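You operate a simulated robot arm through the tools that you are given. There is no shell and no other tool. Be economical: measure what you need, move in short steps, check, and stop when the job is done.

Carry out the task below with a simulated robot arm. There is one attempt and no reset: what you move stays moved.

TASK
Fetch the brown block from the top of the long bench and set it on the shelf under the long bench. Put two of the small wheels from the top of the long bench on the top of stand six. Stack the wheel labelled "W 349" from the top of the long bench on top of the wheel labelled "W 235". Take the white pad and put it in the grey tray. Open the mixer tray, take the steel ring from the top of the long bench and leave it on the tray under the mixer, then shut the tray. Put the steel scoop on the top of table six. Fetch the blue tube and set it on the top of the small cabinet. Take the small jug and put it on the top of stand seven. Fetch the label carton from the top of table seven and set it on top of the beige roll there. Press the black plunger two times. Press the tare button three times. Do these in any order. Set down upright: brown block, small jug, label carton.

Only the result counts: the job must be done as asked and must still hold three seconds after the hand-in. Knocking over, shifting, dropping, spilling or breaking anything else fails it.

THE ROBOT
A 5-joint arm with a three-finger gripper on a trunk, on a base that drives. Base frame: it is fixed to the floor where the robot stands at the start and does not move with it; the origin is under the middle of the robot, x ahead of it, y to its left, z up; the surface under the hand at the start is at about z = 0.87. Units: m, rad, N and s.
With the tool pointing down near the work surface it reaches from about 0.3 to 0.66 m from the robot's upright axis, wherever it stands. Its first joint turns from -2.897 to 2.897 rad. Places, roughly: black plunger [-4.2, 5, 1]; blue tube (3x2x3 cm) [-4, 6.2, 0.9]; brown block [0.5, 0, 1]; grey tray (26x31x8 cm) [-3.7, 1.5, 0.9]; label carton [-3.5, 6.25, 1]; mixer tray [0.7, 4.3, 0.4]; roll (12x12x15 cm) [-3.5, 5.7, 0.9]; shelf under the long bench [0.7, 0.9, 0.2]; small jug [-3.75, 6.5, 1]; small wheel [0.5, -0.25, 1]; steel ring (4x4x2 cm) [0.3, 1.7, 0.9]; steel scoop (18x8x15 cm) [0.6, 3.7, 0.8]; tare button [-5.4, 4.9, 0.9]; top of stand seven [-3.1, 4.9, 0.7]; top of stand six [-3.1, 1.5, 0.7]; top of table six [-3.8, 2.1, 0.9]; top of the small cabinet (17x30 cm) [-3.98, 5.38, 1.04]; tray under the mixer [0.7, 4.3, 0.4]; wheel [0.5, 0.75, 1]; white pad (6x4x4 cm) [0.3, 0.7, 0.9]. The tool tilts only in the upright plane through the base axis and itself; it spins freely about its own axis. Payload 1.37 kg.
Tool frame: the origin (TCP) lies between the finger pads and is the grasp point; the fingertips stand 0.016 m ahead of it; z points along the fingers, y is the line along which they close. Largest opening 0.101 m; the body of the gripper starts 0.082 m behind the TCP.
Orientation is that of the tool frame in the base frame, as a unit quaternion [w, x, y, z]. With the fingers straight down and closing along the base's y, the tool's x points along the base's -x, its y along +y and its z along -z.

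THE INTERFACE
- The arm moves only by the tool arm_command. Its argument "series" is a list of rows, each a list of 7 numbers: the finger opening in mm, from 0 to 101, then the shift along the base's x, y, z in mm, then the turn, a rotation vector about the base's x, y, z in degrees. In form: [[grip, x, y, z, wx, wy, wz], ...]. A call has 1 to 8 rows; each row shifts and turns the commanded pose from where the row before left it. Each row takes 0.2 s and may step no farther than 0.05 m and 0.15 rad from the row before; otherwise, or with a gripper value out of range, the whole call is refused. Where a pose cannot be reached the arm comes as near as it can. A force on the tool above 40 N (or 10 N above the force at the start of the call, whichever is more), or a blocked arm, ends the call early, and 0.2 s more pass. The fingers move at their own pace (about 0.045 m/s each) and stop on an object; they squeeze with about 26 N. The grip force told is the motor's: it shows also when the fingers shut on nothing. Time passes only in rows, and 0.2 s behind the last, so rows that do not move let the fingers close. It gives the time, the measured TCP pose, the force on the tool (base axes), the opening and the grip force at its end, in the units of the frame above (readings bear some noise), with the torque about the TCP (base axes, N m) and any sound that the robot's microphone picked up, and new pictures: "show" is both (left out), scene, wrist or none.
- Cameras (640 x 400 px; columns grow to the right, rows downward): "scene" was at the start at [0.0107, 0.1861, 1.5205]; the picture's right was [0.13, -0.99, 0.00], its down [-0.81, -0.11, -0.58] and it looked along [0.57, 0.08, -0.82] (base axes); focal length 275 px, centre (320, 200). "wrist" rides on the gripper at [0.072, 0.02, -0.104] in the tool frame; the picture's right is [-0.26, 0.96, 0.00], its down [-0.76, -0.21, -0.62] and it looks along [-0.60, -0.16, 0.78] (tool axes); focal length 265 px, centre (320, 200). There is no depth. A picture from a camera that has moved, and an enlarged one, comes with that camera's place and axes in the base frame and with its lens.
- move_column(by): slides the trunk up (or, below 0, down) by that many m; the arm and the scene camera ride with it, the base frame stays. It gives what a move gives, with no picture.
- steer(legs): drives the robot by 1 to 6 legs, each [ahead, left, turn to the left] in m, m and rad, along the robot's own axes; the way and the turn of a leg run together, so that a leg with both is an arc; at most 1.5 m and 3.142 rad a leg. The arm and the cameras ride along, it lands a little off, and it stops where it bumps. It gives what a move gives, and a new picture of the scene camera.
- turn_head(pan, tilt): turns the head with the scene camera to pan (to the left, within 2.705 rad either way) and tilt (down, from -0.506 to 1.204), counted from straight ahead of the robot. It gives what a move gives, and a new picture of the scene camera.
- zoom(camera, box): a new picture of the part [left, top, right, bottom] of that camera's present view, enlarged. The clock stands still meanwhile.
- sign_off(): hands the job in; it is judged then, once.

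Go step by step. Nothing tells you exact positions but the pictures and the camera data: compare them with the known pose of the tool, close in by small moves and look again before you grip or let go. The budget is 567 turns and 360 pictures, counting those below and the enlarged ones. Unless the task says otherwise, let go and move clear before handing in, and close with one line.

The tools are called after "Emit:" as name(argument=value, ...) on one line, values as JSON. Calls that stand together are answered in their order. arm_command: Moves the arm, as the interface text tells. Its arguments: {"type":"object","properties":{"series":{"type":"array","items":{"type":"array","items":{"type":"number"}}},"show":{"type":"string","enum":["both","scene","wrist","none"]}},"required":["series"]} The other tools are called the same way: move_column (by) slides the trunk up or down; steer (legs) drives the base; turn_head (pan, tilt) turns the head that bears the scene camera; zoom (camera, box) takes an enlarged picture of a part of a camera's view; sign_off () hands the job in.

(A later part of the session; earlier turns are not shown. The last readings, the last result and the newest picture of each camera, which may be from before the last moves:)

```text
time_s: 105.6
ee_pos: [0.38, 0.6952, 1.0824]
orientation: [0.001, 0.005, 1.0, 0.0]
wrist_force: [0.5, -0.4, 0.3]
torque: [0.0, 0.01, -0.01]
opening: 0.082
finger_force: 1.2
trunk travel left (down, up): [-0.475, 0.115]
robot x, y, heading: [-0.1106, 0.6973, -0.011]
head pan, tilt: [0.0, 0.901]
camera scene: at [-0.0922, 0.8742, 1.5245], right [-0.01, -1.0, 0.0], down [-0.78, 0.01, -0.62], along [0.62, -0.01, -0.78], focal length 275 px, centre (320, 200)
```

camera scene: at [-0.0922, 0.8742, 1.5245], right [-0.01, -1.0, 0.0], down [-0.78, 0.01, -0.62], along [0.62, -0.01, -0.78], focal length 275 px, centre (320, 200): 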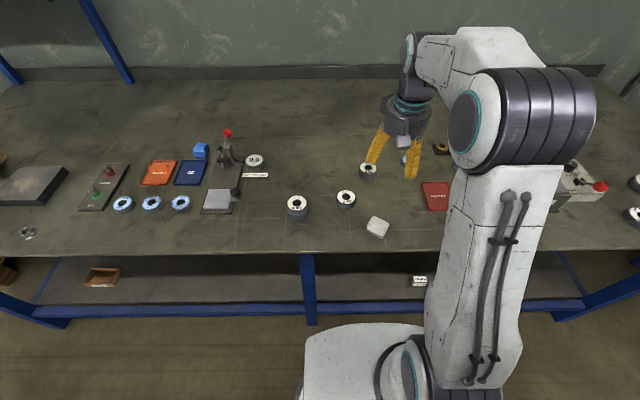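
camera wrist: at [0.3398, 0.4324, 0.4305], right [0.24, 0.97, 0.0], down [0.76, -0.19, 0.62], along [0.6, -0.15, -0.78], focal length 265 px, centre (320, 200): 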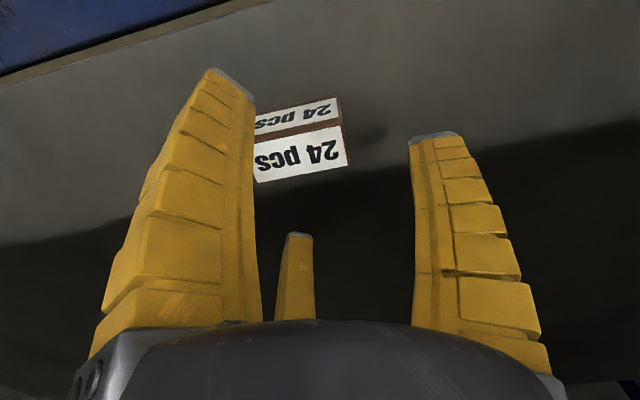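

Emit:
zoom(camera="scene", box=[340, 190, 440, 260])

Emit:
zoom(camera="wrist", box=[0, 0, 640, 400])

```text
5.71 times, centred on (390, 225) of scene
camera zoom: at [-0.0922, 0.8742, 1.5245], right [-0.01, -1.0, 0.0], down [-0.78, 0.01, -0.62], along [0.62, -0.01, -0.78], focal length 1572 px, centre (-80, 57)
```

zoom: 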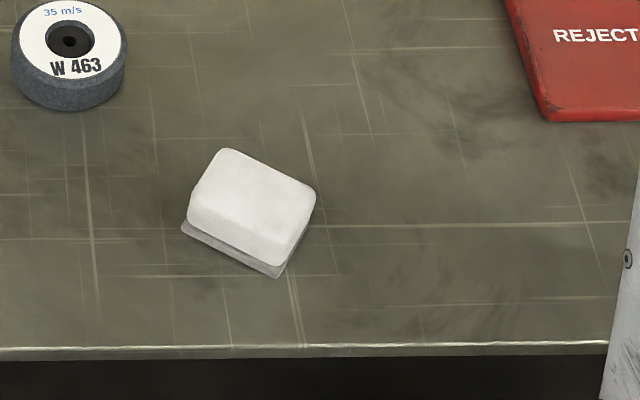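

```text
1.00 times, centred on (320, 200) of wrist (not enlarged: the box is as wide or as high as the picture)
camera zoom: at [0.3077, 0.7153, 1.1881], right [0.27, 0.96, 0.0], down [0.75, -0.21, 0.62], along [0.6, -0.17, -0.78], focal length 265 px, centre (320, 200)
```

zoom: 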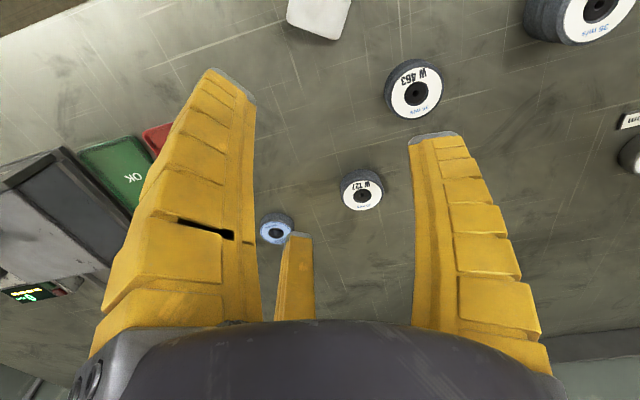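

The pad is at ≈(0.31,0.712), its long axis turned ~29° from y. I'll spin the tool -29° and move over it.

Emit:
arm_command(series=[[84, -17, 6, -20, 0, 0, -7.25], [84, -17, 6, -20, 0, 0, -7.25], [84, -17, 6, -20, 0, 0, -7.25], [84, -17, 5, -20, 0, 0, -7.25]], show="wrist")

Emit:
zoom(camera="scene", box=[340, 150, 460, 260])

```text
time_s: 106.6
ee_pos: [0.3134, 0.7163, 1.0012]
orientation: [0.001, 0.256, 0.967, 0.001]
wrist_force: [0.0, -0.3, -0.3]
torque: [-0.02, 0.0, -0.01]
opening: 0.0856
finger_force: 1.0
trunk travel left (down, up): [-0.475, 0.115]
robot x, y, heading: [-0.1071, 0.6976, -0.01]
head pan, tilt: [0.0, 0.901]
camera wrist: at [0.2598, 0.7706, 1.1068], right [0.71, 0.71, 0.0], down [0.55, -0.55, 0.62], along [0.44, -0.44, -0.78], focal length 265 px, centre (320, 200)
```

wrist: 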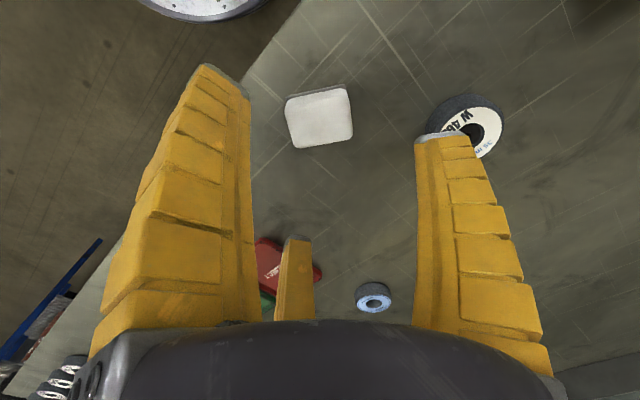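

```text
3.64 times, centred on (400, 205) of scene
camera zoom: at [-0.0924, 0.8743, 1.5245], right [-0.01, -1.0, 0.0], down [-0.78, 0.01, -0.62], along [0.62, -0.01, -0.78], focal length 1001 px, centre (29, 182)
```

zoom: 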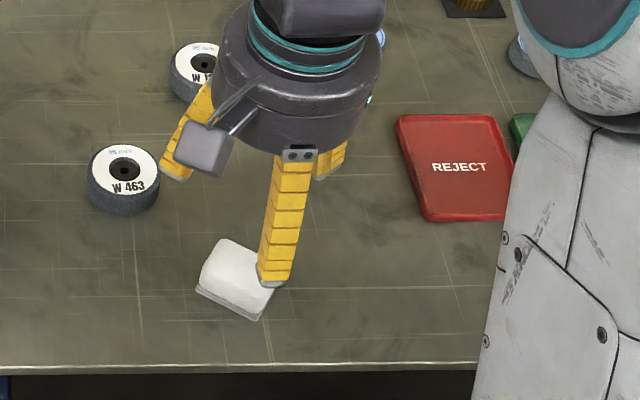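

Aligned. Shift a few mm along the long axis, lower and close.

Emit:
arm_command(series=[[84, 3, 3, -45, 0, 0, 0], [84, 0, 0, -45, 0, 0, 0], [84, 0, 0, -20, 0, 0, 0], [0, 0, 0, 0, 0, 0, 0], [0, 0, 0, 0, 0, 0, 0], [0, 0, 0, 0, 0, 0, 0]], show="wrist")

```text
time_s: 108.0
ee_pos: [0.3153, 0.7216, 0.8926]
orientation: [0.002, 0.255, 0.967, 0.0]
wrist_force: [-1.1, -1.2, 4.7]
torque: [0.07, -0.05, 0.05]
opening: 0.0426
finger_force: 22.0
trunk travel left (down, up): [-0.475, 0.115]
robot x, y, heading: [-0.1072, 0.6994, -0.013]
head pan, tilt: [0.0, 0.901]
camera wrist: at [0.2625, 0.7749, 0.9966], right [0.71, 0.71, 0.0], down [0.55, -0.55, 0.62], along [0.44, -0.44, -0.78], focal length 265 px, centre (320, 200)
```

wrist: 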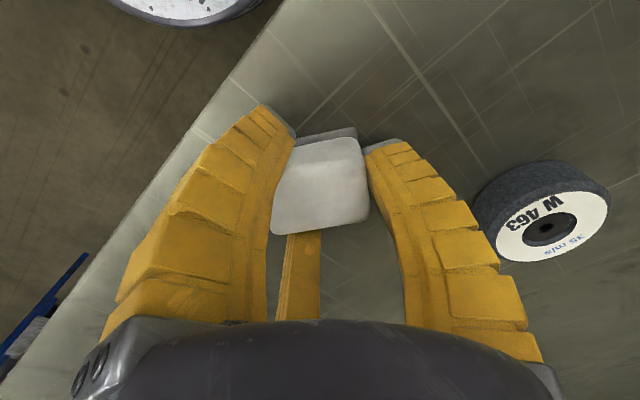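

Gripped. Lift, back away, turn round, and look at the other side.

Emit:
arm_command(series=[[0, 0, 0, 30, 0, 0, 0], [0, 0, 0, 45, 0, 0, 0], [0, 0, 0, 45, 0, 0, 0], [0, 0, 0, 45, 0, 0, 0]], show="wrist")

Emit:
steer(legs=[[-1.0, 0, 0], [0, 0, 3.1416]])

Emit:
turn_head(pan=0.0, tilt=0.25)

```text
time_s: 109.0
ee_pos: [0.3137, 0.7224, 1.0571]
orientation: [0.0, 0.254, 0.967, 0.0]
wrist_force: [-0.3, -0.3, 0.2]
torque: [-0.02, 0.0, -0.01]
opening: 0.04
finger_force: 26.3
trunk travel left (down, up): [-0.475, 0.115]
robot x, y, heading: [-0.1081, 0.6984, -0.013]
head pan, tilt: [0.0, 0.901]
camera wrist: at [0.2614, 0.7764, 1.1619], right [0.71, 0.71, 0.0], down [0.56, -0.55, 0.62], along [0.44, -0.44, -0.78], focal length 265 px, centre (320, 200)
```

wrist: 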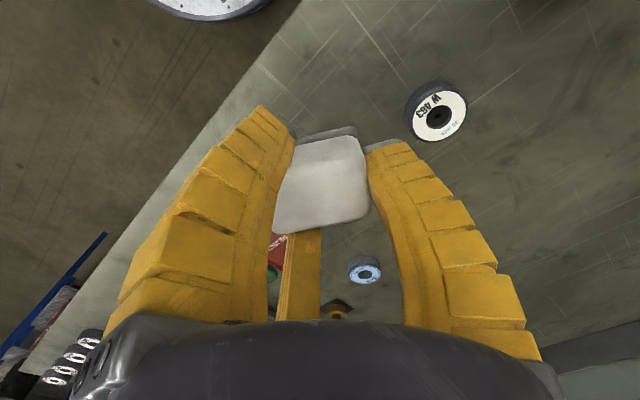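

```text
refused: 3.1416 is not a number from -3.14159 to 3.14159
```

```text
time_s: 110.0
ee_pos: [0.3138, 0.7227, 1.0572]
orientation: [0.001, 0.255, 0.967, -0.001]
wrist_force: [0.2, -0.6, 0.6]
torque: [-0.01, -0.01, -0.01]
opening: 0.0398
finger_force: 26.3
trunk travel left (down, up): [-0.475, 0.115]
robot x, y, heading: [-0.1071, 0.6988, -0.008]
head pan, tilt: [0.0, 0.25]
camera scene: at [-0.0744, 0.874, 1.5814], right [-0.01, -1.0, 0.0], down [-0.25, 0.0, -0.97], along [0.97, -0.01, -0.25], focal length 275 px, centre (320, 200)
```

scene: 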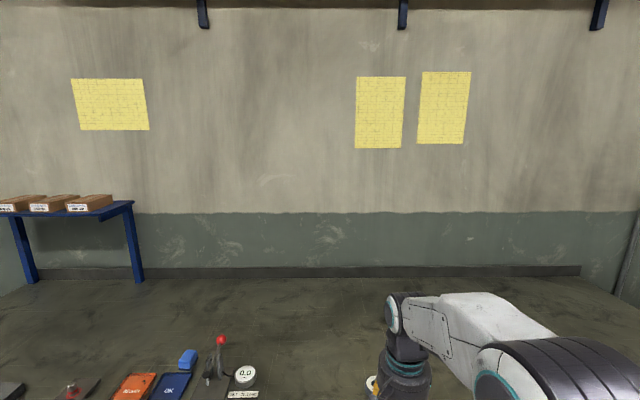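

Emit:
steer(legs=[[-1.0, 0, 0], [0, 0, 3.14]])

```text
time_s: 122.6
ee_pos: [-1.5455, 0.6975, 1.0568]
orientation: [0.0, 0.964, -0.267, 0.0]
wrist_force: [-0.4, 0.0, -0.9]
torque: [0.0, 0.05, 0.0]
opening: 0.0402
finger_force: 26.0
trunk travel left (down, up): [-0.475, 0.115]
robot x, y, heading: [-1.1193, 0.7141, 3.103]
head pan, tilt: [0.0, 0.25]
camera scene: at [-1.1618, 0.5374, 1.5814], right [0.04, 1.0, 0.0], down [0.25, -0.01, -0.97], along [-0.97, 0.04, -0.25], focal length 275 px, centre (320, 200)
```

scene: 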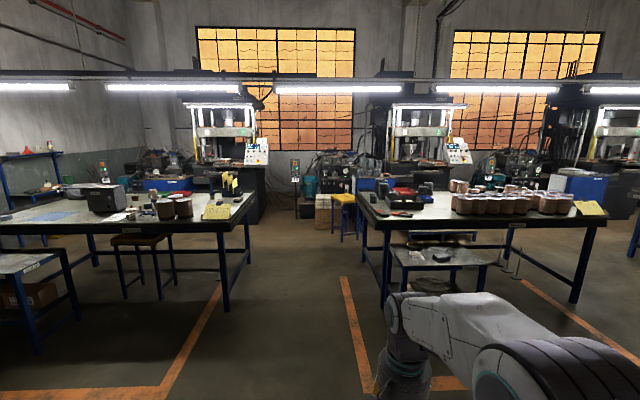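

I see table six to the right with a low stand in front. Zoom to see its contents.

Emit:
zoom(camera="scene", box=[340, 160, 620, 310])

```text
2.29 times, centred on (480, 235) of scene
camera zoom: at [-1.1618, 0.5374, 1.5814], right [0.04, 1.0, 0.0], down [0.25, -0.01, -0.97], along [-0.97, 0.04, -0.25], focal length 629 px, centre (-46, 120)
```

zoom: 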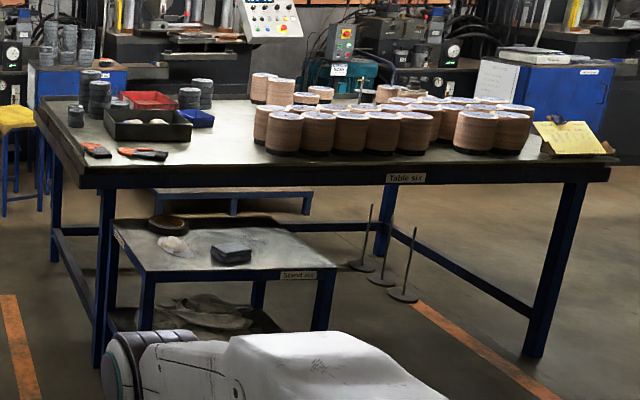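

The grey tray is near (-3.69,1.46) on table six, with stand six in front of it. I'll reach it from the table's left end (gap at y≈0.6). Raise the hand and drive there.

Emit:
arm_command(series=[[0, 0, 0, 45, 0, 0, 0], [0, 0, 0, 45, 0, 0, 0], [0, 0, 0, 30, 0, 0, 0]], show="none")

Emit:
steer(legs=[[1.5, 0.12, 0.038]])

```text
time_s: 123.4
ee_pos: [-1.5425, 0.6969, 1.1745]
orientation: [0.0, 0.964, -0.267, -0.001]
wrist_force: [-0.2, 0.1, 0.9]
torque: [0.0, -0.03, 0.0]
opening: 0.0396
finger_force: 26.1
trunk travel left (down, up): [-0.475, 0.115]
robot x, y, heading: [-1.1204, 0.7112, 3.105]
head pan, tilt: [0.0, 0.25]
```

```text
refused: leg 1 is longer than a leg can be; nothing moved
```

Emit:
steer(legs=[[1.4, 0.12, 0.038]])

Emit:
turn_head(pan=-0.5, tilt=0.5)

```text
time_s: 130.4
ee_pos: [-2.9599, 0.5594, 1.1743]
orientation: [0.001, 0.971, -0.237, -0.001]
wrist_force: [-0.4, -0.1, -0.5]
torque: [-0.03, -0.02, -0.01]
opening: 0.0401
finger_force: 25.3
trunk travel left (down, up): [-0.475, 0.115]
robot x, y, heading: [-2.5365, 0.6001, -3.116]
head pan, tilt: [0.0, 0.25]
camera scene: at [-2.569, 0.424, 1.5814], right [-0.02, 1.0, 0.0], down [0.25, 0.01, -0.97], along [-0.97, -0.02, -0.25], focal length 275 px, centre (320, 200)
```

scene: 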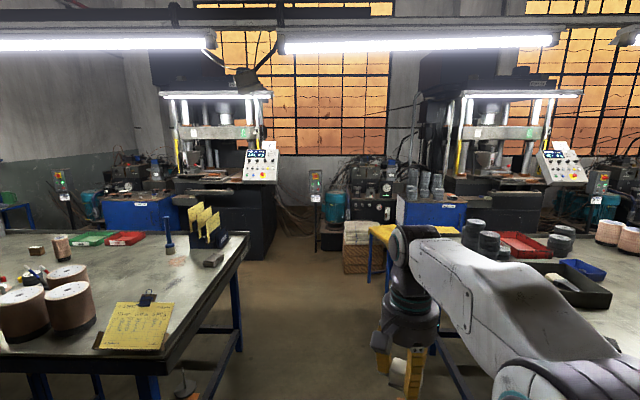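

```text
time_s: 131.4
ee_pos: [-2.959, 0.5589, 1.1741]
orientation: [0.0, 0.972, -0.236, -0.001]
wrist_force: [0.4, -0.4, 0.3]
torque: [0.04, -0.02, 0.0]
opening: 0.0402
finger_force: 26.0
trunk travel left (down, up): [-0.475, 0.115]
robot x, y, heading: [-2.5374, 0.6003, -3.118]
head pan, tilt: [-0.499, 0.499]
camera scene: at [-2.5564, 0.4679, 1.5584], right [0.46, 0.89, 0.0], down [0.43, -0.22, -0.88], along [-0.78, 0.4, -0.48], focal length 275 px, centre (320, 200)
```

scene: 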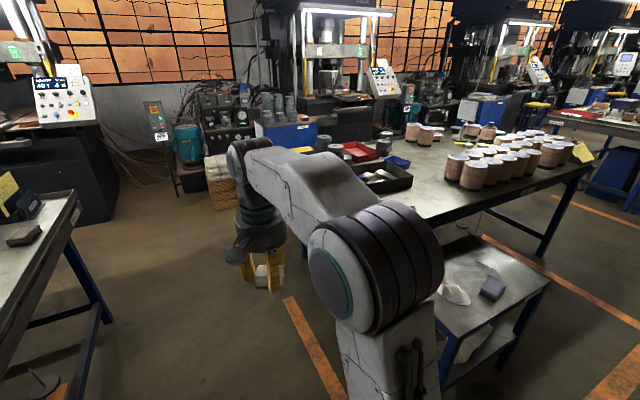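

Continue ahead into the gap and turn to face table six's end.

Emit:
steer(legs=[[1.16, 0, 0], [0, 0, -1.59]])

Emit:
turn_head(pan=0.1, tilt=0.7)

```text
time_s: 141.1
ee_pos: [-3.7307, 0.9888, 1.1734]
orientation: [0.001, -0.516, 0.857, 0.0]
wrist_force: [-0.4, 0.3, 0.1]
torque: [0.02, 0.03, -0.01]
opening: 0.0404
finger_force: 25.6
trunk travel left (down, up): [-0.475, 0.115]
robot x, y, heading: [-3.6967, 0.5662, 1.594]
head pan, tilt: [-0.499, 0.499]
camera scene: at [-3.8274, 0.5862, 1.5583], right [0.89, -0.46, 0.0], down [-0.22, -0.42, -0.88], along [0.41, 0.78, -0.48], focal length 275 px, centre (320, 200)
```

scene: 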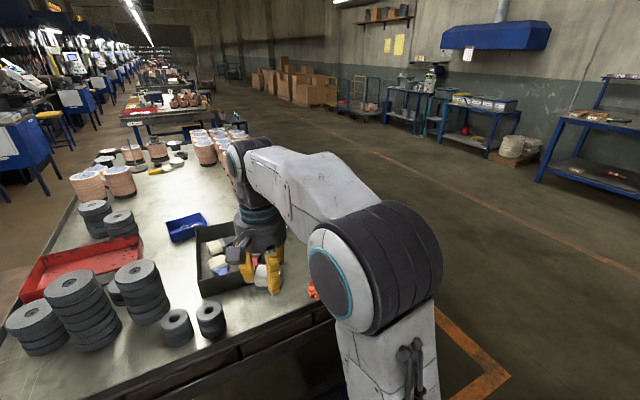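

```text
time_s: 142.1
ee_pos: [-3.7315, 0.9884, 1.1751]
orientation: [0.001, -0.516, 0.857, 0.001]
wrist_force: [-0.1, 0.0, 0.4]
torque: [0.02, -0.01, 0.02]
opening: 0.04
finger_force: 25.8
trunk travel left (down, up): [-0.475, 0.115]
robot x, y, heading: [-3.6969, 0.569, 1.583]
head pan, tilt: [0.099, 0.7]
camera scene: at [-3.8794, 0.59, 1.5406], right [0.99, 0.11, 0.0], down [0.07, -0.64, -0.77], along [-0.09, 0.76, -0.64], focal length 275 px, centre (320, 200)
```

scene: 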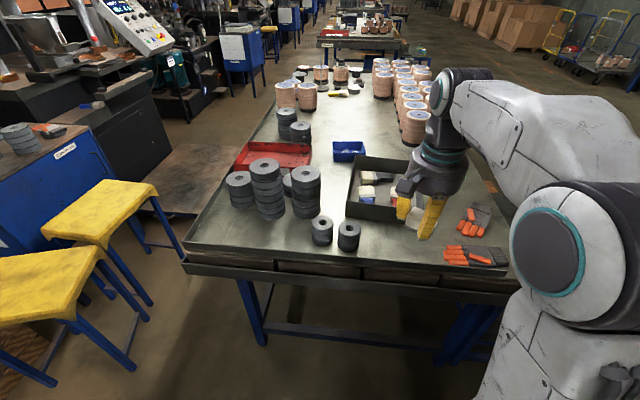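

Good view. Zoom in on the tray's contents.

Emit:
zoom(camera="scene", box=[300, 130, 520, 280])

Emit:
zoom(camera="wrist", box=[0, 0, 640, 400])

```text
2.67 times, centred on (410, 205) of scene
camera zoom: at [-3.8794, 0.59, 1.5406], right [0.99, 0.11, 0.0], down [0.07, -0.64, -0.77], along [-0.09, 0.76, -0.64], focal length 734 px, centre (80, 187)
```

zoom: 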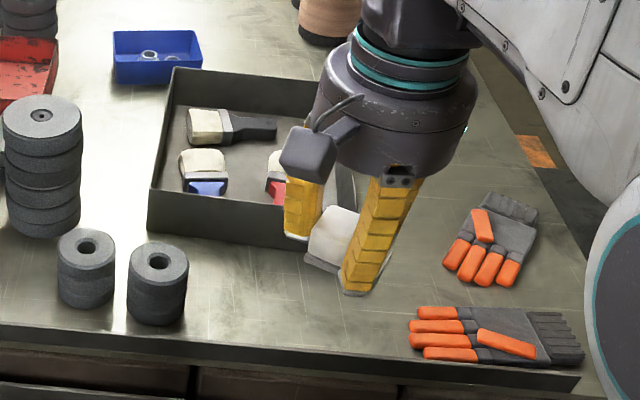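

```text
1.00 times, centred on (320, 200) of wrist (not enlarged: the box is as wide or as high as the picture)
camera zoom: at [-3.7821, 0.9347, 1.2796], right [-0.73, 0.69, 0.0], down [0.54, 0.57, 0.62], along [0.43, 0.45, -0.78], focal length 265 px, centre (320, 200)
```

zoom: 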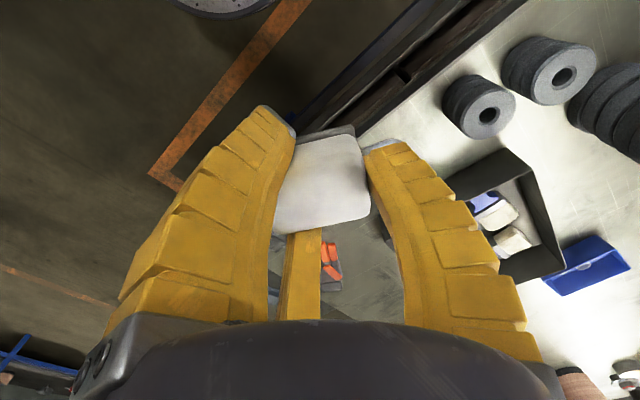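

The tray holds some brushes; I need a free spot. Drive 0.25 m closer and look with the wrist camera over the tray.

Emit:
steer(legs=[[0.24, 0, 0]])

Emit:
arm_command(series=[[0, -20, 30, 10, 0, 0, 0], [0, -20, 30, 10, 0, 0, 0], [0, 0, 30, 10, 0, 0, 0]], show="both")

```text
time_s: 143.9
ee_pos: [-3.7351, 1.2294, 1.1744]
orientation: [0.0, -0.516, 0.856, -0.001]
wrist_force: [0.3, 0.9, -1.0]
torque: [-0.03, 0.01, 0.02]
opening: 0.0404
finger_force: 26.0
trunk travel left (down, up): [-0.475, 0.115]
robot x, y, heading: [-3.6991, 0.8049, 1.583]
head pan, tilt: [0.099, 0.7]
camera scene: at [-3.8835, 0.8313, 1.5406], right [0.99, 0.12, 0.0], down [0.07, -0.64, -0.76], along [-0.09, 0.76, -0.64], focal length 275 px, centre (320, 200)
```

scene: 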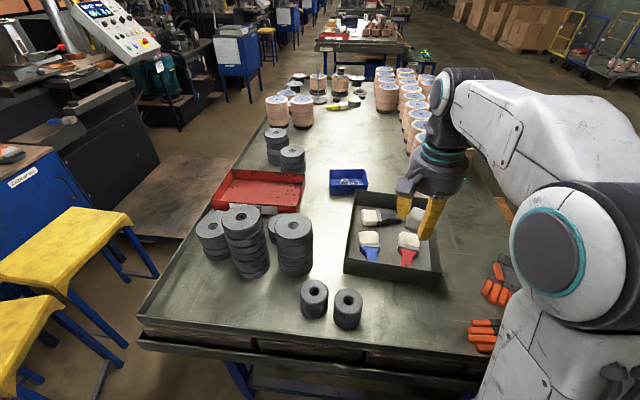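

```text
time_s: 144.7
ee_pos: [-3.7765, 1.3204, 1.2051]
orientation: [-0.002, -0.517, 0.856, 0.0]
wrist_force: [0.0, 0.3, 0.5]
torque: [-0.03, 0.0, -0.02]
opening: 0.0402
finger_force: 26.3
trunk travel left (down, up): [-0.475, 0.115]
robot x, y, heading: [-3.6959, 0.8088, 1.59]
head pan, tilt: [0.099, 0.7]
camera scene: at [-3.8835, 0.8316, 1.5406], right [0.99, 0.12, 0.0], down [0.07, -0.64, -0.76], along [-0.09, 0.76, -0.64], focal length 275 px, centre (320, 200)
camera wrist: at [-3.8275, 1.2667, 1.3097], right [-0.73, 0.68, 0.0], down [0.54, 0.57, 0.62], along [0.42, 0.45, -0.78], focal length 265 px, centre (320, 200)
```

scene: 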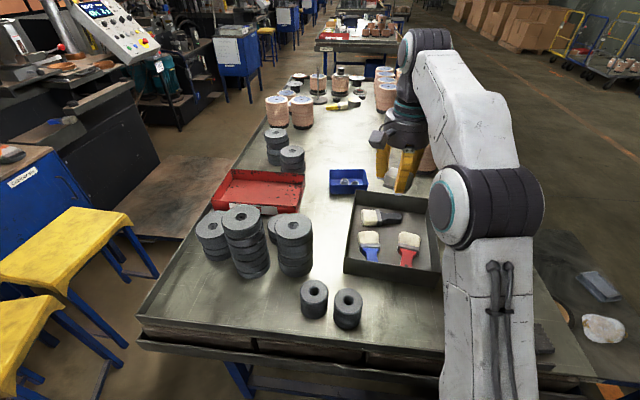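
wrist: 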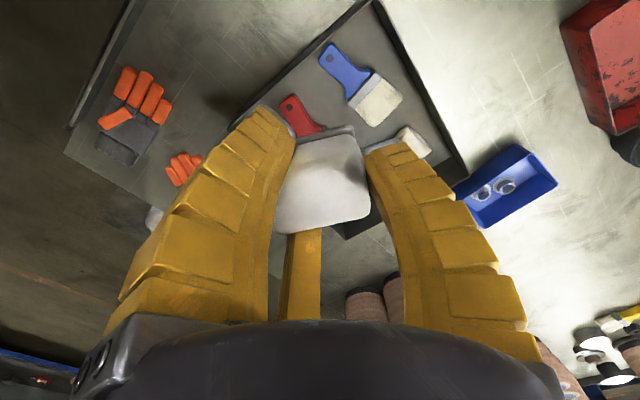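

Emit:
zoom(camera="scene", box=[330, 180, 450, 290])

```text
3.64 times, centred on (390, 235) of scene
camera zoom: at [-3.8835, 0.8316, 1.5406], right [0.99, 0.12, 0.0], down [0.07, -0.64, -0.76], along [-0.09, 0.76, -0.64], focal length 1001 px, centre (66, 73)
```

zoom: 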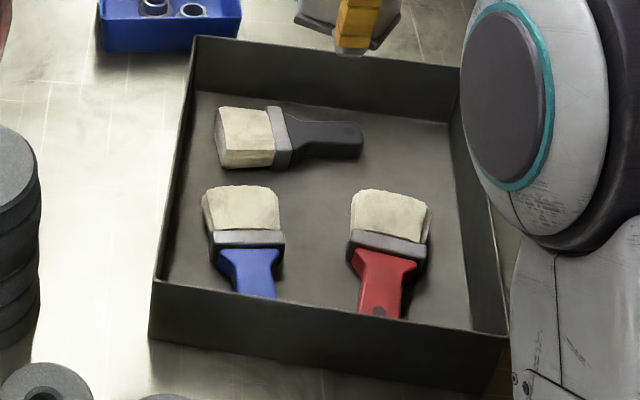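

The free spot is the back-right of the tray floor, ≈(-3.64,1.535). I'll turn the hand so the pad's long side runs along y and test how far the arm reaches.

Emit:
arm_command(series=[[0, 17, 27, -18, 0, 0, -7.7], [0, 17, 27, -18, 0, 0, -7.7], [0, 17, 27, -18, 0, 0, -7.7], [0, 17, 27, -18, 0, 0, -7.7], [0, 17, 27, -18, 0, 0, -7.7], [0, 17, 27, -18, 0, 0, -7.7], [0, 17, 27, -18, 0, 0, -7.7], [0, 17, 27, -18, 0, 0, -7.7]], show="both")

```text
time_s: 146.5
ee_pos: [-3.652, 1.4353, 1.0518]
orientation: [0.0, -0.048, 0.999, 0.001]
wrist_force: [0.4, -0.1, -0.4]
torque: [0.02, -0.01, 0.01]
opening: 0.0402
finger_force: 25.4
out of reach, approached as far as the arm can: row 3, 4, 5, 6, 7, 8
trunk travel left (down, up): [-0.475, 0.115]
robot x, y, heading: [-3.7007, 0.8091, 1.584]
head pan, tilt: [0.099, 0.7]
camera scene: at [-3.8839, 0.8305, 1.5406], right [0.99, 0.12, 0.0], down [0.08, -0.64, -0.76], along [-0.09, 0.76, -0.64], focal length 275 px, centre (320, 200)
camera wrist: at [-3.7252, 1.4473, 1.1564], right [0.17, 0.99, 0.0], down [0.77, -0.13, 0.62], along [0.61, -0.1, -0.78], focal length 265 px, centre (320, 200)
```

scene: 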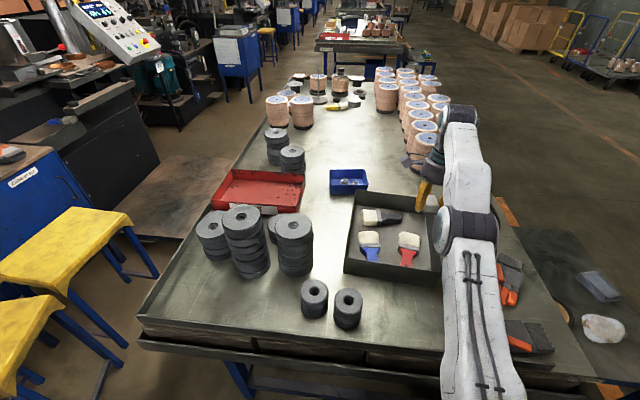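
wrist: 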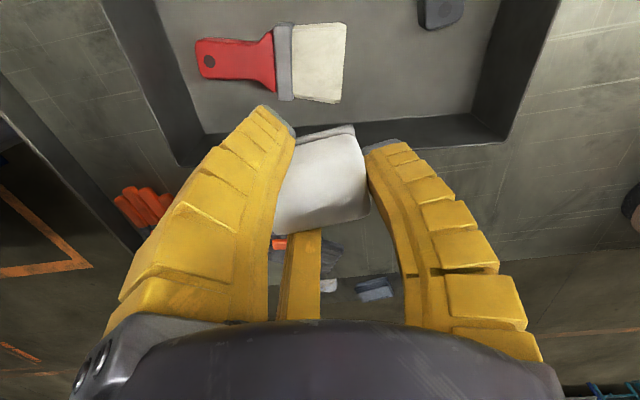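

The arm reaches only y≈1.44–1.47 from here. Check how near the base is to the table frame by looking down.

Emit:
turn_head(pan=-0.3, tilt=1.2)

```text
time_s: 147.4
ee_pos: [-3.651, 1.4329, 1.0517]
orientation: [0.0, -0.049, 0.999, 0.001]
wrist_force: [-0.5, 0.0, 0.4]
torque: [0.03, -0.01, 0.01]
opening: 0.0402
finger_force: 26.0
trunk travel left (down, up): [-0.475, 0.115]
robot x, y, heading: [-3.6965, 0.8117, 1.593]
head pan, tilt: [-0.3, 1.201]
camera scene: at [-3.858, 0.7998, 1.5047], right [0.96, -0.28, 0.0], down [-0.26, -0.89, -0.36], along [0.1, 0.35, -0.93], focal length 275 px, centre (320, 200)
```

scene: 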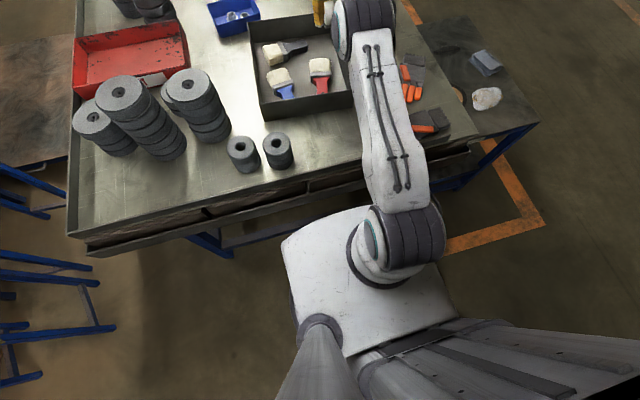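

The base is close to the table edge, so instead I'll tilt the tool forward ~22° to gain reach; the pad may settle flat in the tray.

Emit:
arm_command(series=[[0, 0, 0, 0, 7.4, -0.6, 0], [0, 0, 0, 0, 7.4, -0.6, 0], [0, 0, 0, 0, 7.4, -0.6, 0]], show="wrist")

```text
time_s: 148.2
ee_pos: [-3.6521, 1.4334, 1.052]
orientation: [0.0, -0.05, 0.999, 0.0]
wrist_force: [0.1, -0.3, -0.2]
torque: [0.0, 0.01, 0.02]
opening: 0.0404
finger_force: 25.5
out of reach, approached as far as the arm can: row 1, 2, 3
trunk travel left (down, up): [-0.475, 0.115]
robot x, y, heading: [-3.6968, 0.8105, 1.585]
head pan, tilt: [-0.3, 1.201]
camera wrist: at [-3.7252, 1.4469, 1.1566], right [0.17, 0.99, 0.0], down [0.77, -0.13, 0.62], along [0.61, -0.1, -0.78], focal length 265 px, centre (320, 200)
```

wrist: 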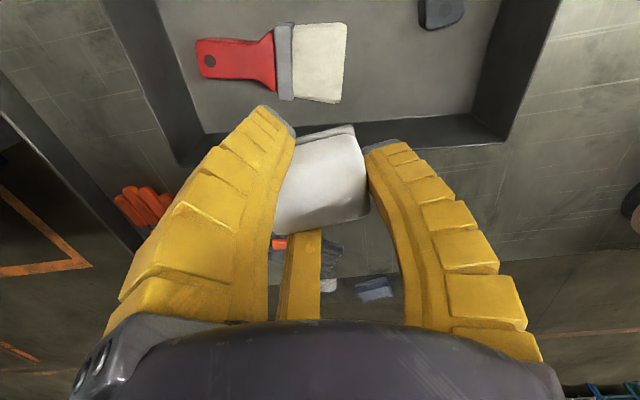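

It remained out of reach; pull back a little first, then tilt.

Emit:
arm_command(series=[[0, 0, -40, 0, 0, 0, 0], [0, 0, -40, 0, 0, 0, 0], [0, 0, -40, 0, 0, 0, 0]], show="none")

```text
time_s: 149.0
ee_pos: [-3.6526, 1.4301, 1.0523]
orientation: [0.0, -0.049, 0.999, -0.001]
wrist_force: [-0.2, -0.6, -0.6]
torque: [-0.01, -0.01, -0.02]
opening: 0.0399
finger_force: 25.7
out of reach, approached as far as the arm can: row 1, 2, 3
trunk travel left (down, up): [-0.475, 0.115]
robot x, y, heading: [-3.7009, 0.8065, 1.586]
head pan, tilt: [-0.3, 1.201]
```

Emit:
arm_command(series=[[0, 0, -40, 0, 0, 0, 0], [0, 0, -40, 0, 0, 0, 0]], show="none")

```text
time_s: 149.6
ee_pos: [-3.6533, 1.4304, 1.0522]
orientation: [0.0, -0.049, 0.999, -0.001]
wrist_force: [-0.1, 0.0, -0.2]
torque: [0.02, 0.0, 0.0]
opening: 0.0403
finger_force: 25.8
out of reach, approached as far as the arm can: row 1, 2
trunk travel left (down, up): [-0.475, 0.115]
robot x, y, heading: [-3.6977, 0.8073, 1.587]
head pan, tilt: [-0.3, 1.201]
```

Emit:
arm_command(series=[[0, 0, 0, 0, -7.4, 0.6, 0], [0, 0, 0, 0, -7.4, 0.6, 0], [0, 0, 0, 0, -7.4, 0.6, 0]], show="none")

```text
time_s: 150.4
ee_pos: [-3.6591, 1.3544, 1.032]
orientation: [-0.024, -0.05, 0.98, -0.191]
wrist_force: [0.6, -0.8, 0.2]
torque: [0.05, 0.0, 0.01]
opening: 0.0399
finger_force: 26.0
out of reach, approached as far as the arm can: row 1, 2, 3
trunk travel left (down, up): [-0.475, 0.115]
robot x, y, heading: [-3.6983, 0.8068, 1.587]
head pan, tilt: [-0.3, 1.201]
```

Emit:
arm_command(series=[[0, 0, 0, 10, 0, 0, 0], [0, 0, 0, 0, 0, 0, 0]], show="none")

```text
time_s: 151.0
ee_pos: [-3.661, 1.3526, 1.0389]
orientation: [-0.025, -0.049, 0.98, -0.19]
wrist_force: [-0.6, -0.3, -0.8]
torque: [0.0, -0.02, -0.01]
opening: 0.04
finger_force: 25.9
out of reach, approached as far as the arm can: row 1
trunk travel left (down, up): [-0.475, 0.115]
robot x, y, heading: [-3.7008, 0.8039, 1.587]
head pan, tilt: [-0.3, 1.201]
```

Emit:
arm_command(series=[[0, 0, -10, 0, 7.4, -0.6, 0], [0, 0, -10, 0, 7.4, -0.6, 0], [0, 0, -10, 0, 7.4, -0.6, 0]], show="none")

```text
time_s: 151.8
ee_pos: [-3.6609, 1.321, 1.0406]
orientation: [0.0, -0.049, 0.999, 0.001]
wrist_force: [-0.4, 0.4, 1.0]
torque: [0.0, 0.01, 0.01]
opening: 0.0402
finger_force: 26.1
trunk travel left (down, up): [-0.475, 0.115]
robot x, y, heading: [-3.6978, 0.8056, 1.589]
head pan, tilt: [-0.3, 1.201]
```

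Recovered. Now try the forward tilt at this shorter radius.

Emit:
arm_command(series=[[0, 0, 0, 0, 7.4, -0.6, 0], [0, 0, 0, 0, 7.4, -0.6, 0], [0, 0, 0, 0, 7.4, -0.6, 0]], show="none")

Emit:
arm_command(series=[[0, 4, 40, 0, 0, 0, 0], [0, 4, 40, 0, 0, 0, 0], [0, 4, 40, 0, 0, 0, 0], [0, 4, 30, 0, 0, 0, 0]], show="both")

```text
time_s: 152.6
ee_pos: [-3.662, 1.3213, 1.039]
orientation: [0.026, -0.049, 0.98, 0.193]
wrist_force: [0.1, -0.4, -0.4]
torque: [0.01, -0.01, -0.01]
opening: 0.04
finger_force: 26.2
trunk travel left (down, up): [-0.475, 0.115]
robot x, y, heading: [-3.7007, 0.8084, 1.586]
head pan, tilt: [-0.3, 1.201]
```

```text
time_s: 153.6
ee_pos: [-3.6456, 1.4722, 1.0376]
orientation: [0.027, -0.049, 0.98, 0.192]
wrist_force: [0.0, -0.5, -0.7]
torque: [-0.01, 0.03, 0.02]
opening: 0.0403
finger_force: 26.4
trunk travel left (down, up): [-0.475, 0.115]
robot x, y, heading: [-3.6975, 0.8079, 1.591]
head pan, tilt: [-0.3, 1.201]
camera scene: at [-3.8579, 0.8004, 1.5047], right [0.96, -0.28, 0.0], down [-0.26, -0.9, -0.36], along [0.1, 0.35, -0.93], focal length 275 px, centre (320, 200)
camera wrist: at [-3.7224, 1.4458, 1.1367], right [0.16, 0.91, 0.38], down [0.75, -0.36, 0.55], along [0.64, 0.2, -0.74], focal length 265 px, centre (320, 200)
```

scene: 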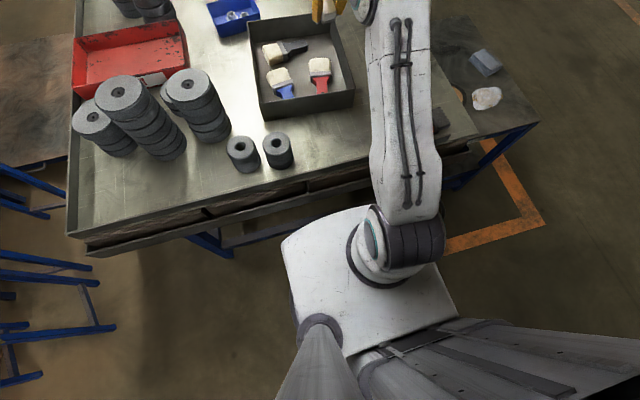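
wrist: 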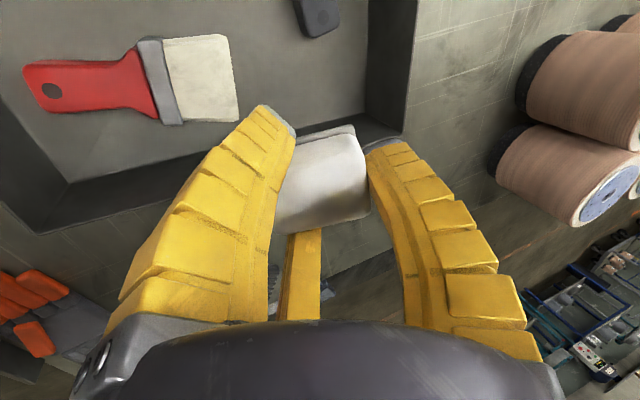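

Works. The free floor spot centre is ≈(-3.628,1.535). Move there and lower.

Emit:
arm_command(series=[[0, 9, 30, -10, 0, 0, 0], [0, 9, 31, -20, 0, 0, 0], [0, 0, 0, -35, 0, 0, 0]], show="wrist")

```text
time_s: 154.4
ee_pos: [-3.628, 1.5337, 0.9729]
orientation: [0.03, -0.047, 0.98, 0.19]
wrist_force: [-0.3, 0.3, -0.1]
torque: [0.0, 0.01, -0.03]
opening: 0.0401
finger_force: 26.2
trunk travel left (down, up): [-0.475, 0.115]
robot x, y, heading: [-3.6939, 0.8096, 1.589]
head pan, tilt: [-0.3, 1.201]
camera wrist: at [-3.7057, 1.5084, 1.0715], right [0.16, 0.91, 0.38], down [0.75, -0.36, 0.56], along [0.64, 0.19, -0.74], focal length 265 px, centre (320, 200)
```

wrist: 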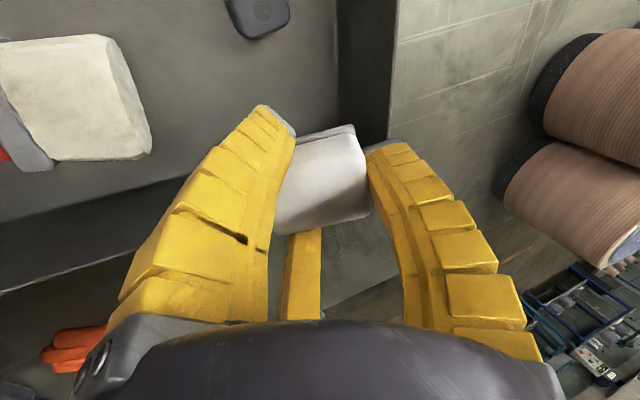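

F1 is near the back wall; shift back 8 mm and lower to the floor.

Emit:
arm_command(series=[[0, 0, -8, -25, 0, 0, 0], [0, 0, 0, -20, 0, 0, 0], [0, 0, 0, -6, 0, 0, 0]], show="wrist")

```text
time_s: 155.1
ee_pos: [-3.6308, 1.5314, 0.9515]
orientation: [0.033, -0.051, 0.976, 0.211]
wrist_force: [-1.6, -4.5, 15.7]
torque: [-0.35, -0.53, -0.12]
opening: 0.0396
finger_force: 26.1
trunk travel left (down, up): [-0.475, 0.115]
robot x, y, heading: [-3.692, 0.8046, 1.587]
head pan, tilt: [-0.3, 1.201]
stopped in row 3: the force on the tool passed its limit at 48 N (the readings are from after the stop); the commanded pose is now the measured one
camera wrist: at [-3.7082, 1.501, 1.0485], right [0.15, 0.9, 0.42], down [0.75, -0.38, 0.54], along [0.65, 0.23, -0.73], focal length 265 px, centre (320, 200)
```

wrist: 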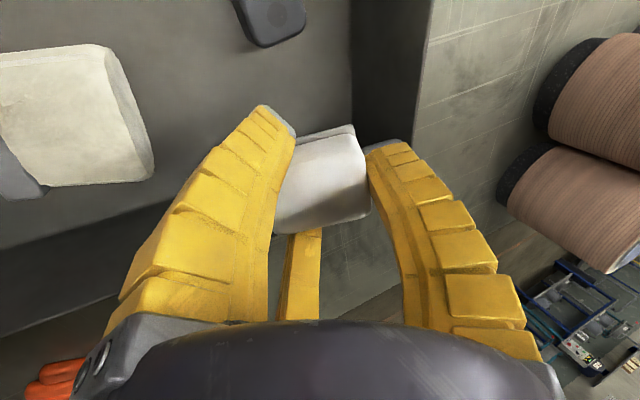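

A finger touched the right wall rim (at x≈-3.597). Lift, shift 22 mm left, and lower again.

Emit:
arm_command(series=[[0, 0, 0, 20, 0, 0, 0], [0, -22, -6, 0, -2.2, 0, 0], [0, 0, 0, -20, 0, 0, 0], [0, 0, 0, -12, 0, 0, 0]], show="wrist")

```text
time_s: 156.1
ee_pos: [-3.6437, 1.526, 0.9347]
orientation: [0.025, -0.052, 0.98, 0.188]
wrist_force: [0.1, -0.5, -0.7]
torque: [-0.01, 0.02, 0.01]
opening: 0.0397
finger_force: 26.3
out of reach, approached as far as the arm can: row 2, 3
trunk travel left (down, up): [-0.475, 0.115]
robot x, y, heading: [-3.6946, 0.8106, 1.589]
head pan, tilt: [-0.3, 1.201]
camera wrist: at [-3.7211, 1.4998, 1.034], right [0.16, 0.92, 0.37], down [0.76, -0.35, 0.55], along [0.64, 0.2, -0.75], focal length 265 px, centre (320, 200)
```

wrist: 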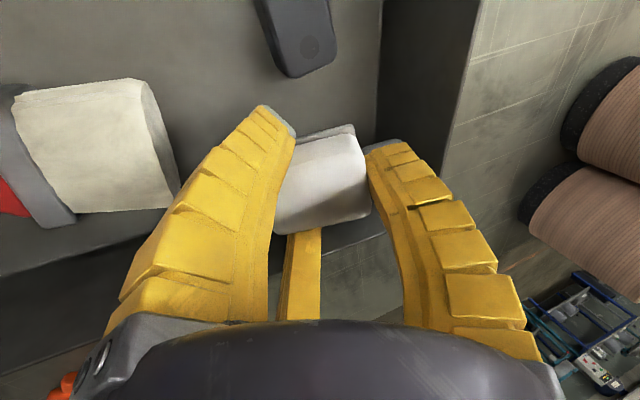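

Inside the rim now. Continue down gently, 4 mm more left.

Emit:
arm_command(series=[[0, -5, 0, -8, 0, 0, 0], [0, 0, 0, -6, 0, 0, 0], [0, 0, 0, -4, 0, 0, 0]], show="wrist")

```text
time_s: 156.9
ee_pos: [-3.6447, 1.5248, 0.9162]
orientation: [0.025, -0.052, 0.98, 0.188]
wrist_force: [-0.7, -0.2, -0.3]
torque: [0.09, -0.02, -0.03]
opening: 0.0399
finger_force: 25.5
out of reach, approached as far as the arm can: row 1
trunk travel left (down, up): [-0.475, 0.115]
robot x, y, heading: [-3.7021, 0.809, 1.588]
head pan, tilt: [-0.3, 1.201]
camera wrist: at [-3.7215, 1.4985, 1.016], right [0.16, 0.91, 0.37], down [0.76, -0.35, 0.55], along [0.64, 0.2, -0.75], focal length 265 px, centre (320, 200)
```

wrist: 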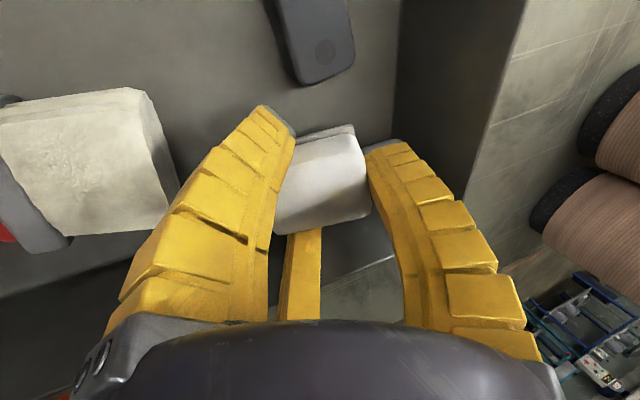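

Emit:
arm_command(series=[[0, 0, 0, -4, 0, 0, 0], [0, 0, 0, -3, 0, 0, 0]], show="none")

```text
time_s: 157.5
ee_pos: [-3.6439, 1.5249, 0.9079]
orientation: [0.026, -0.051, 0.98, 0.189]
wrist_force: [0.3, -0.2, -0.9]
torque: [0.03, 0.01, -0.01]
opening: 0.0403
finger_force: 25.6
trunk travel left (down, up): [-0.475, 0.115]
robot x, y, heading: [-3.6983, 0.8094, 1.589]
head pan, tilt: [-0.3, 1.201]
```

Emit:
arm_command(series=[[0, 0, 0, -4, 0, 0, 0], [0, 0, 0, 0, 0, 0, 0]], show="none")

Emit:
arm_command(series=[[0, 0, 0, -4, 0, 0, 0], [0, 0, 0, 0, 0, 0, 0]], show="wrist")

```text
time_s: 158.1
ee_pos: [-3.6452, 1.5249, 0.9037]
orientation: [0.026, -0.052, 0.98, 0.189]
wrist_force: [0.6, -0.1, -0.5]
torque: [0.0, -0.02, -0.03]
opening: 0.0397
finger_force: 26.1
trunk travel left (down, up): [-0.475, 0.115]
robot x, y, heading: [-3.6974, 0.8098, 1.586]
head pan, tilt: [-0.3, 1.201]
```

```text
time_s: 158.7
ee_pos: [-3.644, 1.5248, 0.901]
orientation: [0.026, -0.052, 0.98, 0.189]
wrist_force: [-0.1, -0.4, 0.1]
torque: [0.01, 0.03, 0.01]
opening: 0.0399
finger_force: 26.3
trunk travel left (down, up): [-0.475, 0.115]
robot x, y, heading: [-3.6966, 0.8105, 1.59]
head pan, tilt: [-0.3, 1.201]
camera wrist: at [-3.7217, 1.4983, 1.0], right [0.16, 0.91, 0.37], down [0.76, -0.35, 0.55], along [0.64, 0.2, -0.75], focal length 265 px, centre (320, 200)
```

wrist: 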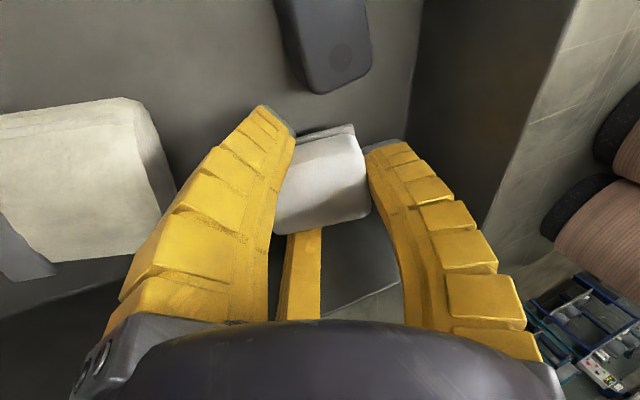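

Emit:
arm_command(series=[[0, 0, 0, -3, 0, 0, 0], [0, 0, 0, -2, 0, 0, 0], [0, 0, 0, 0, 0, 0, 0]], show="none")

Emit:
arm_command(series=[[0, 0, 0, -3, 0, 0, 0], [0, 0, 0, -2, 0, 0, 0], [0, 0, 0, 0, 0, 0, 0]], show="none")

```text
time_s: 159.5
ee_pos: [-3.6438, 1.5249, 0.8965]
orientation: [0.025, -0.052, 0.98, 0.188]
wrist_force: [-0.3, 0.1, 0.8]
torque: [-0.01, -0.02, 0.0]
opening: 0.0401
finger_force: 26.2
trunk travel left (down, up): [-0.475, 0.115]
robot x, y, heading: [-3.6953, 0.81, 1.585]
head pan, tilt: [-0.3, 1.201]
```

```text
time_s: 160.3
ee_pos: [-3.6445, 1.5244, 0.8954]
orientation: [0.027, -0.052, 0.98, 0.192]
wrist_force: [-0.9, -0.3, 18.6]
torque: [-0.39, 0.27, -0.04]
opening: 0.0404
finger_force: 26.3
trunk travel left (down, up): [-0.475, 0.115]
robot x, y, heading: [-3.6956, 0.8088, 1.592]
head pan, tilt: [-0.3, 1.201]
```

Touching the tray floor. Ease and open slightly, then rise.

Emit:
arm_command(series=[[0, 0, 0, 4, 0, 0, 0], [56, 0, 0, 0, 0, 0, 0], [56, 0, 0, 0, 0, 0, 0], [56, 0, -4, 15, 0, 0, 0], [56, 0, -8, 25, 0, 0, 0], [56, 0, -10, 40, 0, 0, 0], [56, 0, -10, 45, 0, 0, 0]], show="wrist")

```text
time_s: 161.9
ee_pos: [-3.6465, 1.4914, 1.0222]
orientation: [0.025, -0.052, 0.98, 0.188]
wrist_force: [0.6, -0.4, 0.5]
torque: [0.04, 0.0, -0.01]
opening: 0.0596
finger_force: 2.4
trunk travel left (down, up): [-0.475, 0.115]
robot x, y, heading: [-3.6973, 0.8079, 1.586]
head pan, tilt: [-0.3, 1.201]
camera wrist: at [-3.7228, 1.4648, 1.1219], right [0.16, 0.92, 0.37], down [0.75, -0.35, 0.55], along [0.64, 0.19, -0.75], focal length 265 px, centre (320, 200)
```

wrist: 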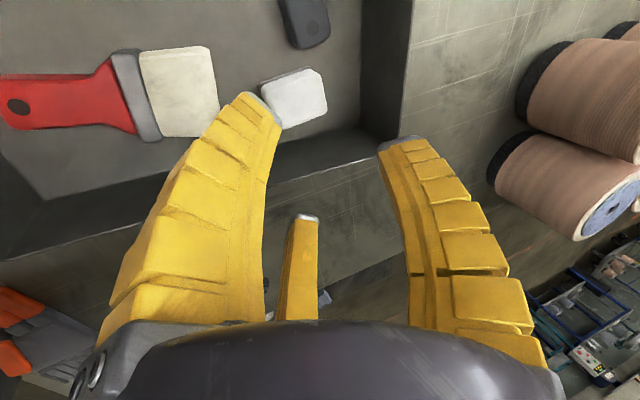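

The white pad lies in the tray. Now raise, straighten the tool and drive back toward the long bench for the small wheels.

Emit:
arm_command(series=[[60, 0, -30, 35, 0, 0, 0], [60, 0, -30, 35, -7.4, 0.6, 0], [60, 0, -30, 35, -7.4, 0.6, 0], [60, 0, -30, 30, -7.0, 0.6, 0]], show="none")

Emit:
steer(legs=[[-0.25, 0, 0], [0, 0, -1.58], [1.45, 0, 0], [1.3, 0, 0]])

Emit:
turn_head(pan=0.0, tilt=0.5)

```text
time_s: 162.9
ee_pos: [-3.6471, 1.3707, 1.1553]
orientation: [0.0, -0.052, 0.999, 0.001]
wrist_force: [0.5, 0.0, 0.5]
torque: [0.01, 0.0, 0.02]
opening: 0.0633
finger_force: 2.7
trunk travel left (down, up): [-0.475, 0.115]
robot x, y, heading: [-3.6983, 0.8071, 1.587]
head pan, tilt: [-0.3, 1.201]
```

```text
time_s: 181.5
ee_pos: [-0.3756, 0.5006, 1.1555]
orientation: [0.001, 0.678, 0.735, 0.001]
wrist_force: [0.4, -0.1, 0.0]
torque: [-0.01, 0.02, 0.04]
opening: 0.0636
finger_force: 2.4
trunk travel left (down, up): [-0.475, 0.115]
robot x, y, heading: [-0.9344, 0.5665, -0.01]
head pan, tilt: [-0.3, 1.201]
camera scene: at [-0.9418, 0.7253, 1.5046], right [-0.3, -0.95, 0.0], down [-0.89, 0.28, -0.36], along [0.35, -0.11, -0.93], focal length 275 px, centre (320, 200)
```

scene: 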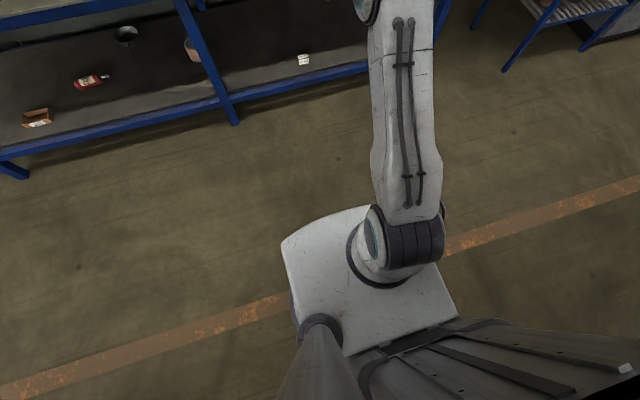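

```text
time_s: 182.6
ee_pos: [-0.3747, 0.4991, 1.1553]
orientation: [0.001, 0.678, 0.735, 0.001]
wrist_force: [0.2, 0.0, 1.1]
torque: [0.01, -0.03, 0.03]
opening: 0.0634
finger_force: 2.4
trunk travel left (down, up): [-0.475, 0.115]
robot x, y, heading: [-0.9353, 0.5668, -0.007]
head pan, tilt: [0.0, 0.499]
camera scene: at [-0.9043, 0.7415, 1.5582], right [-0.01, -1.0, 0.0], down [-0.48, 0.0, -0.88], along [0.88, -0.01, -0.48], focal length 275 px, centre (320, 200)
```

scene: 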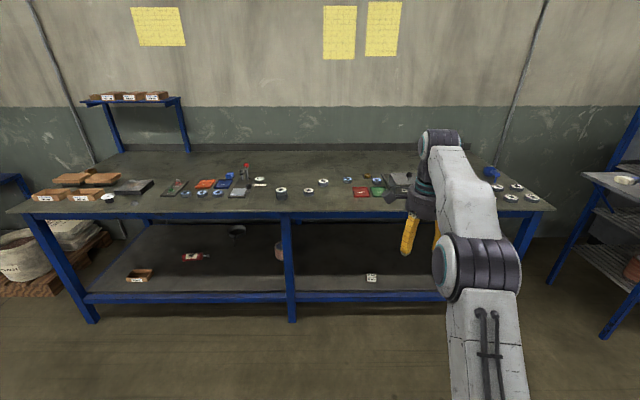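

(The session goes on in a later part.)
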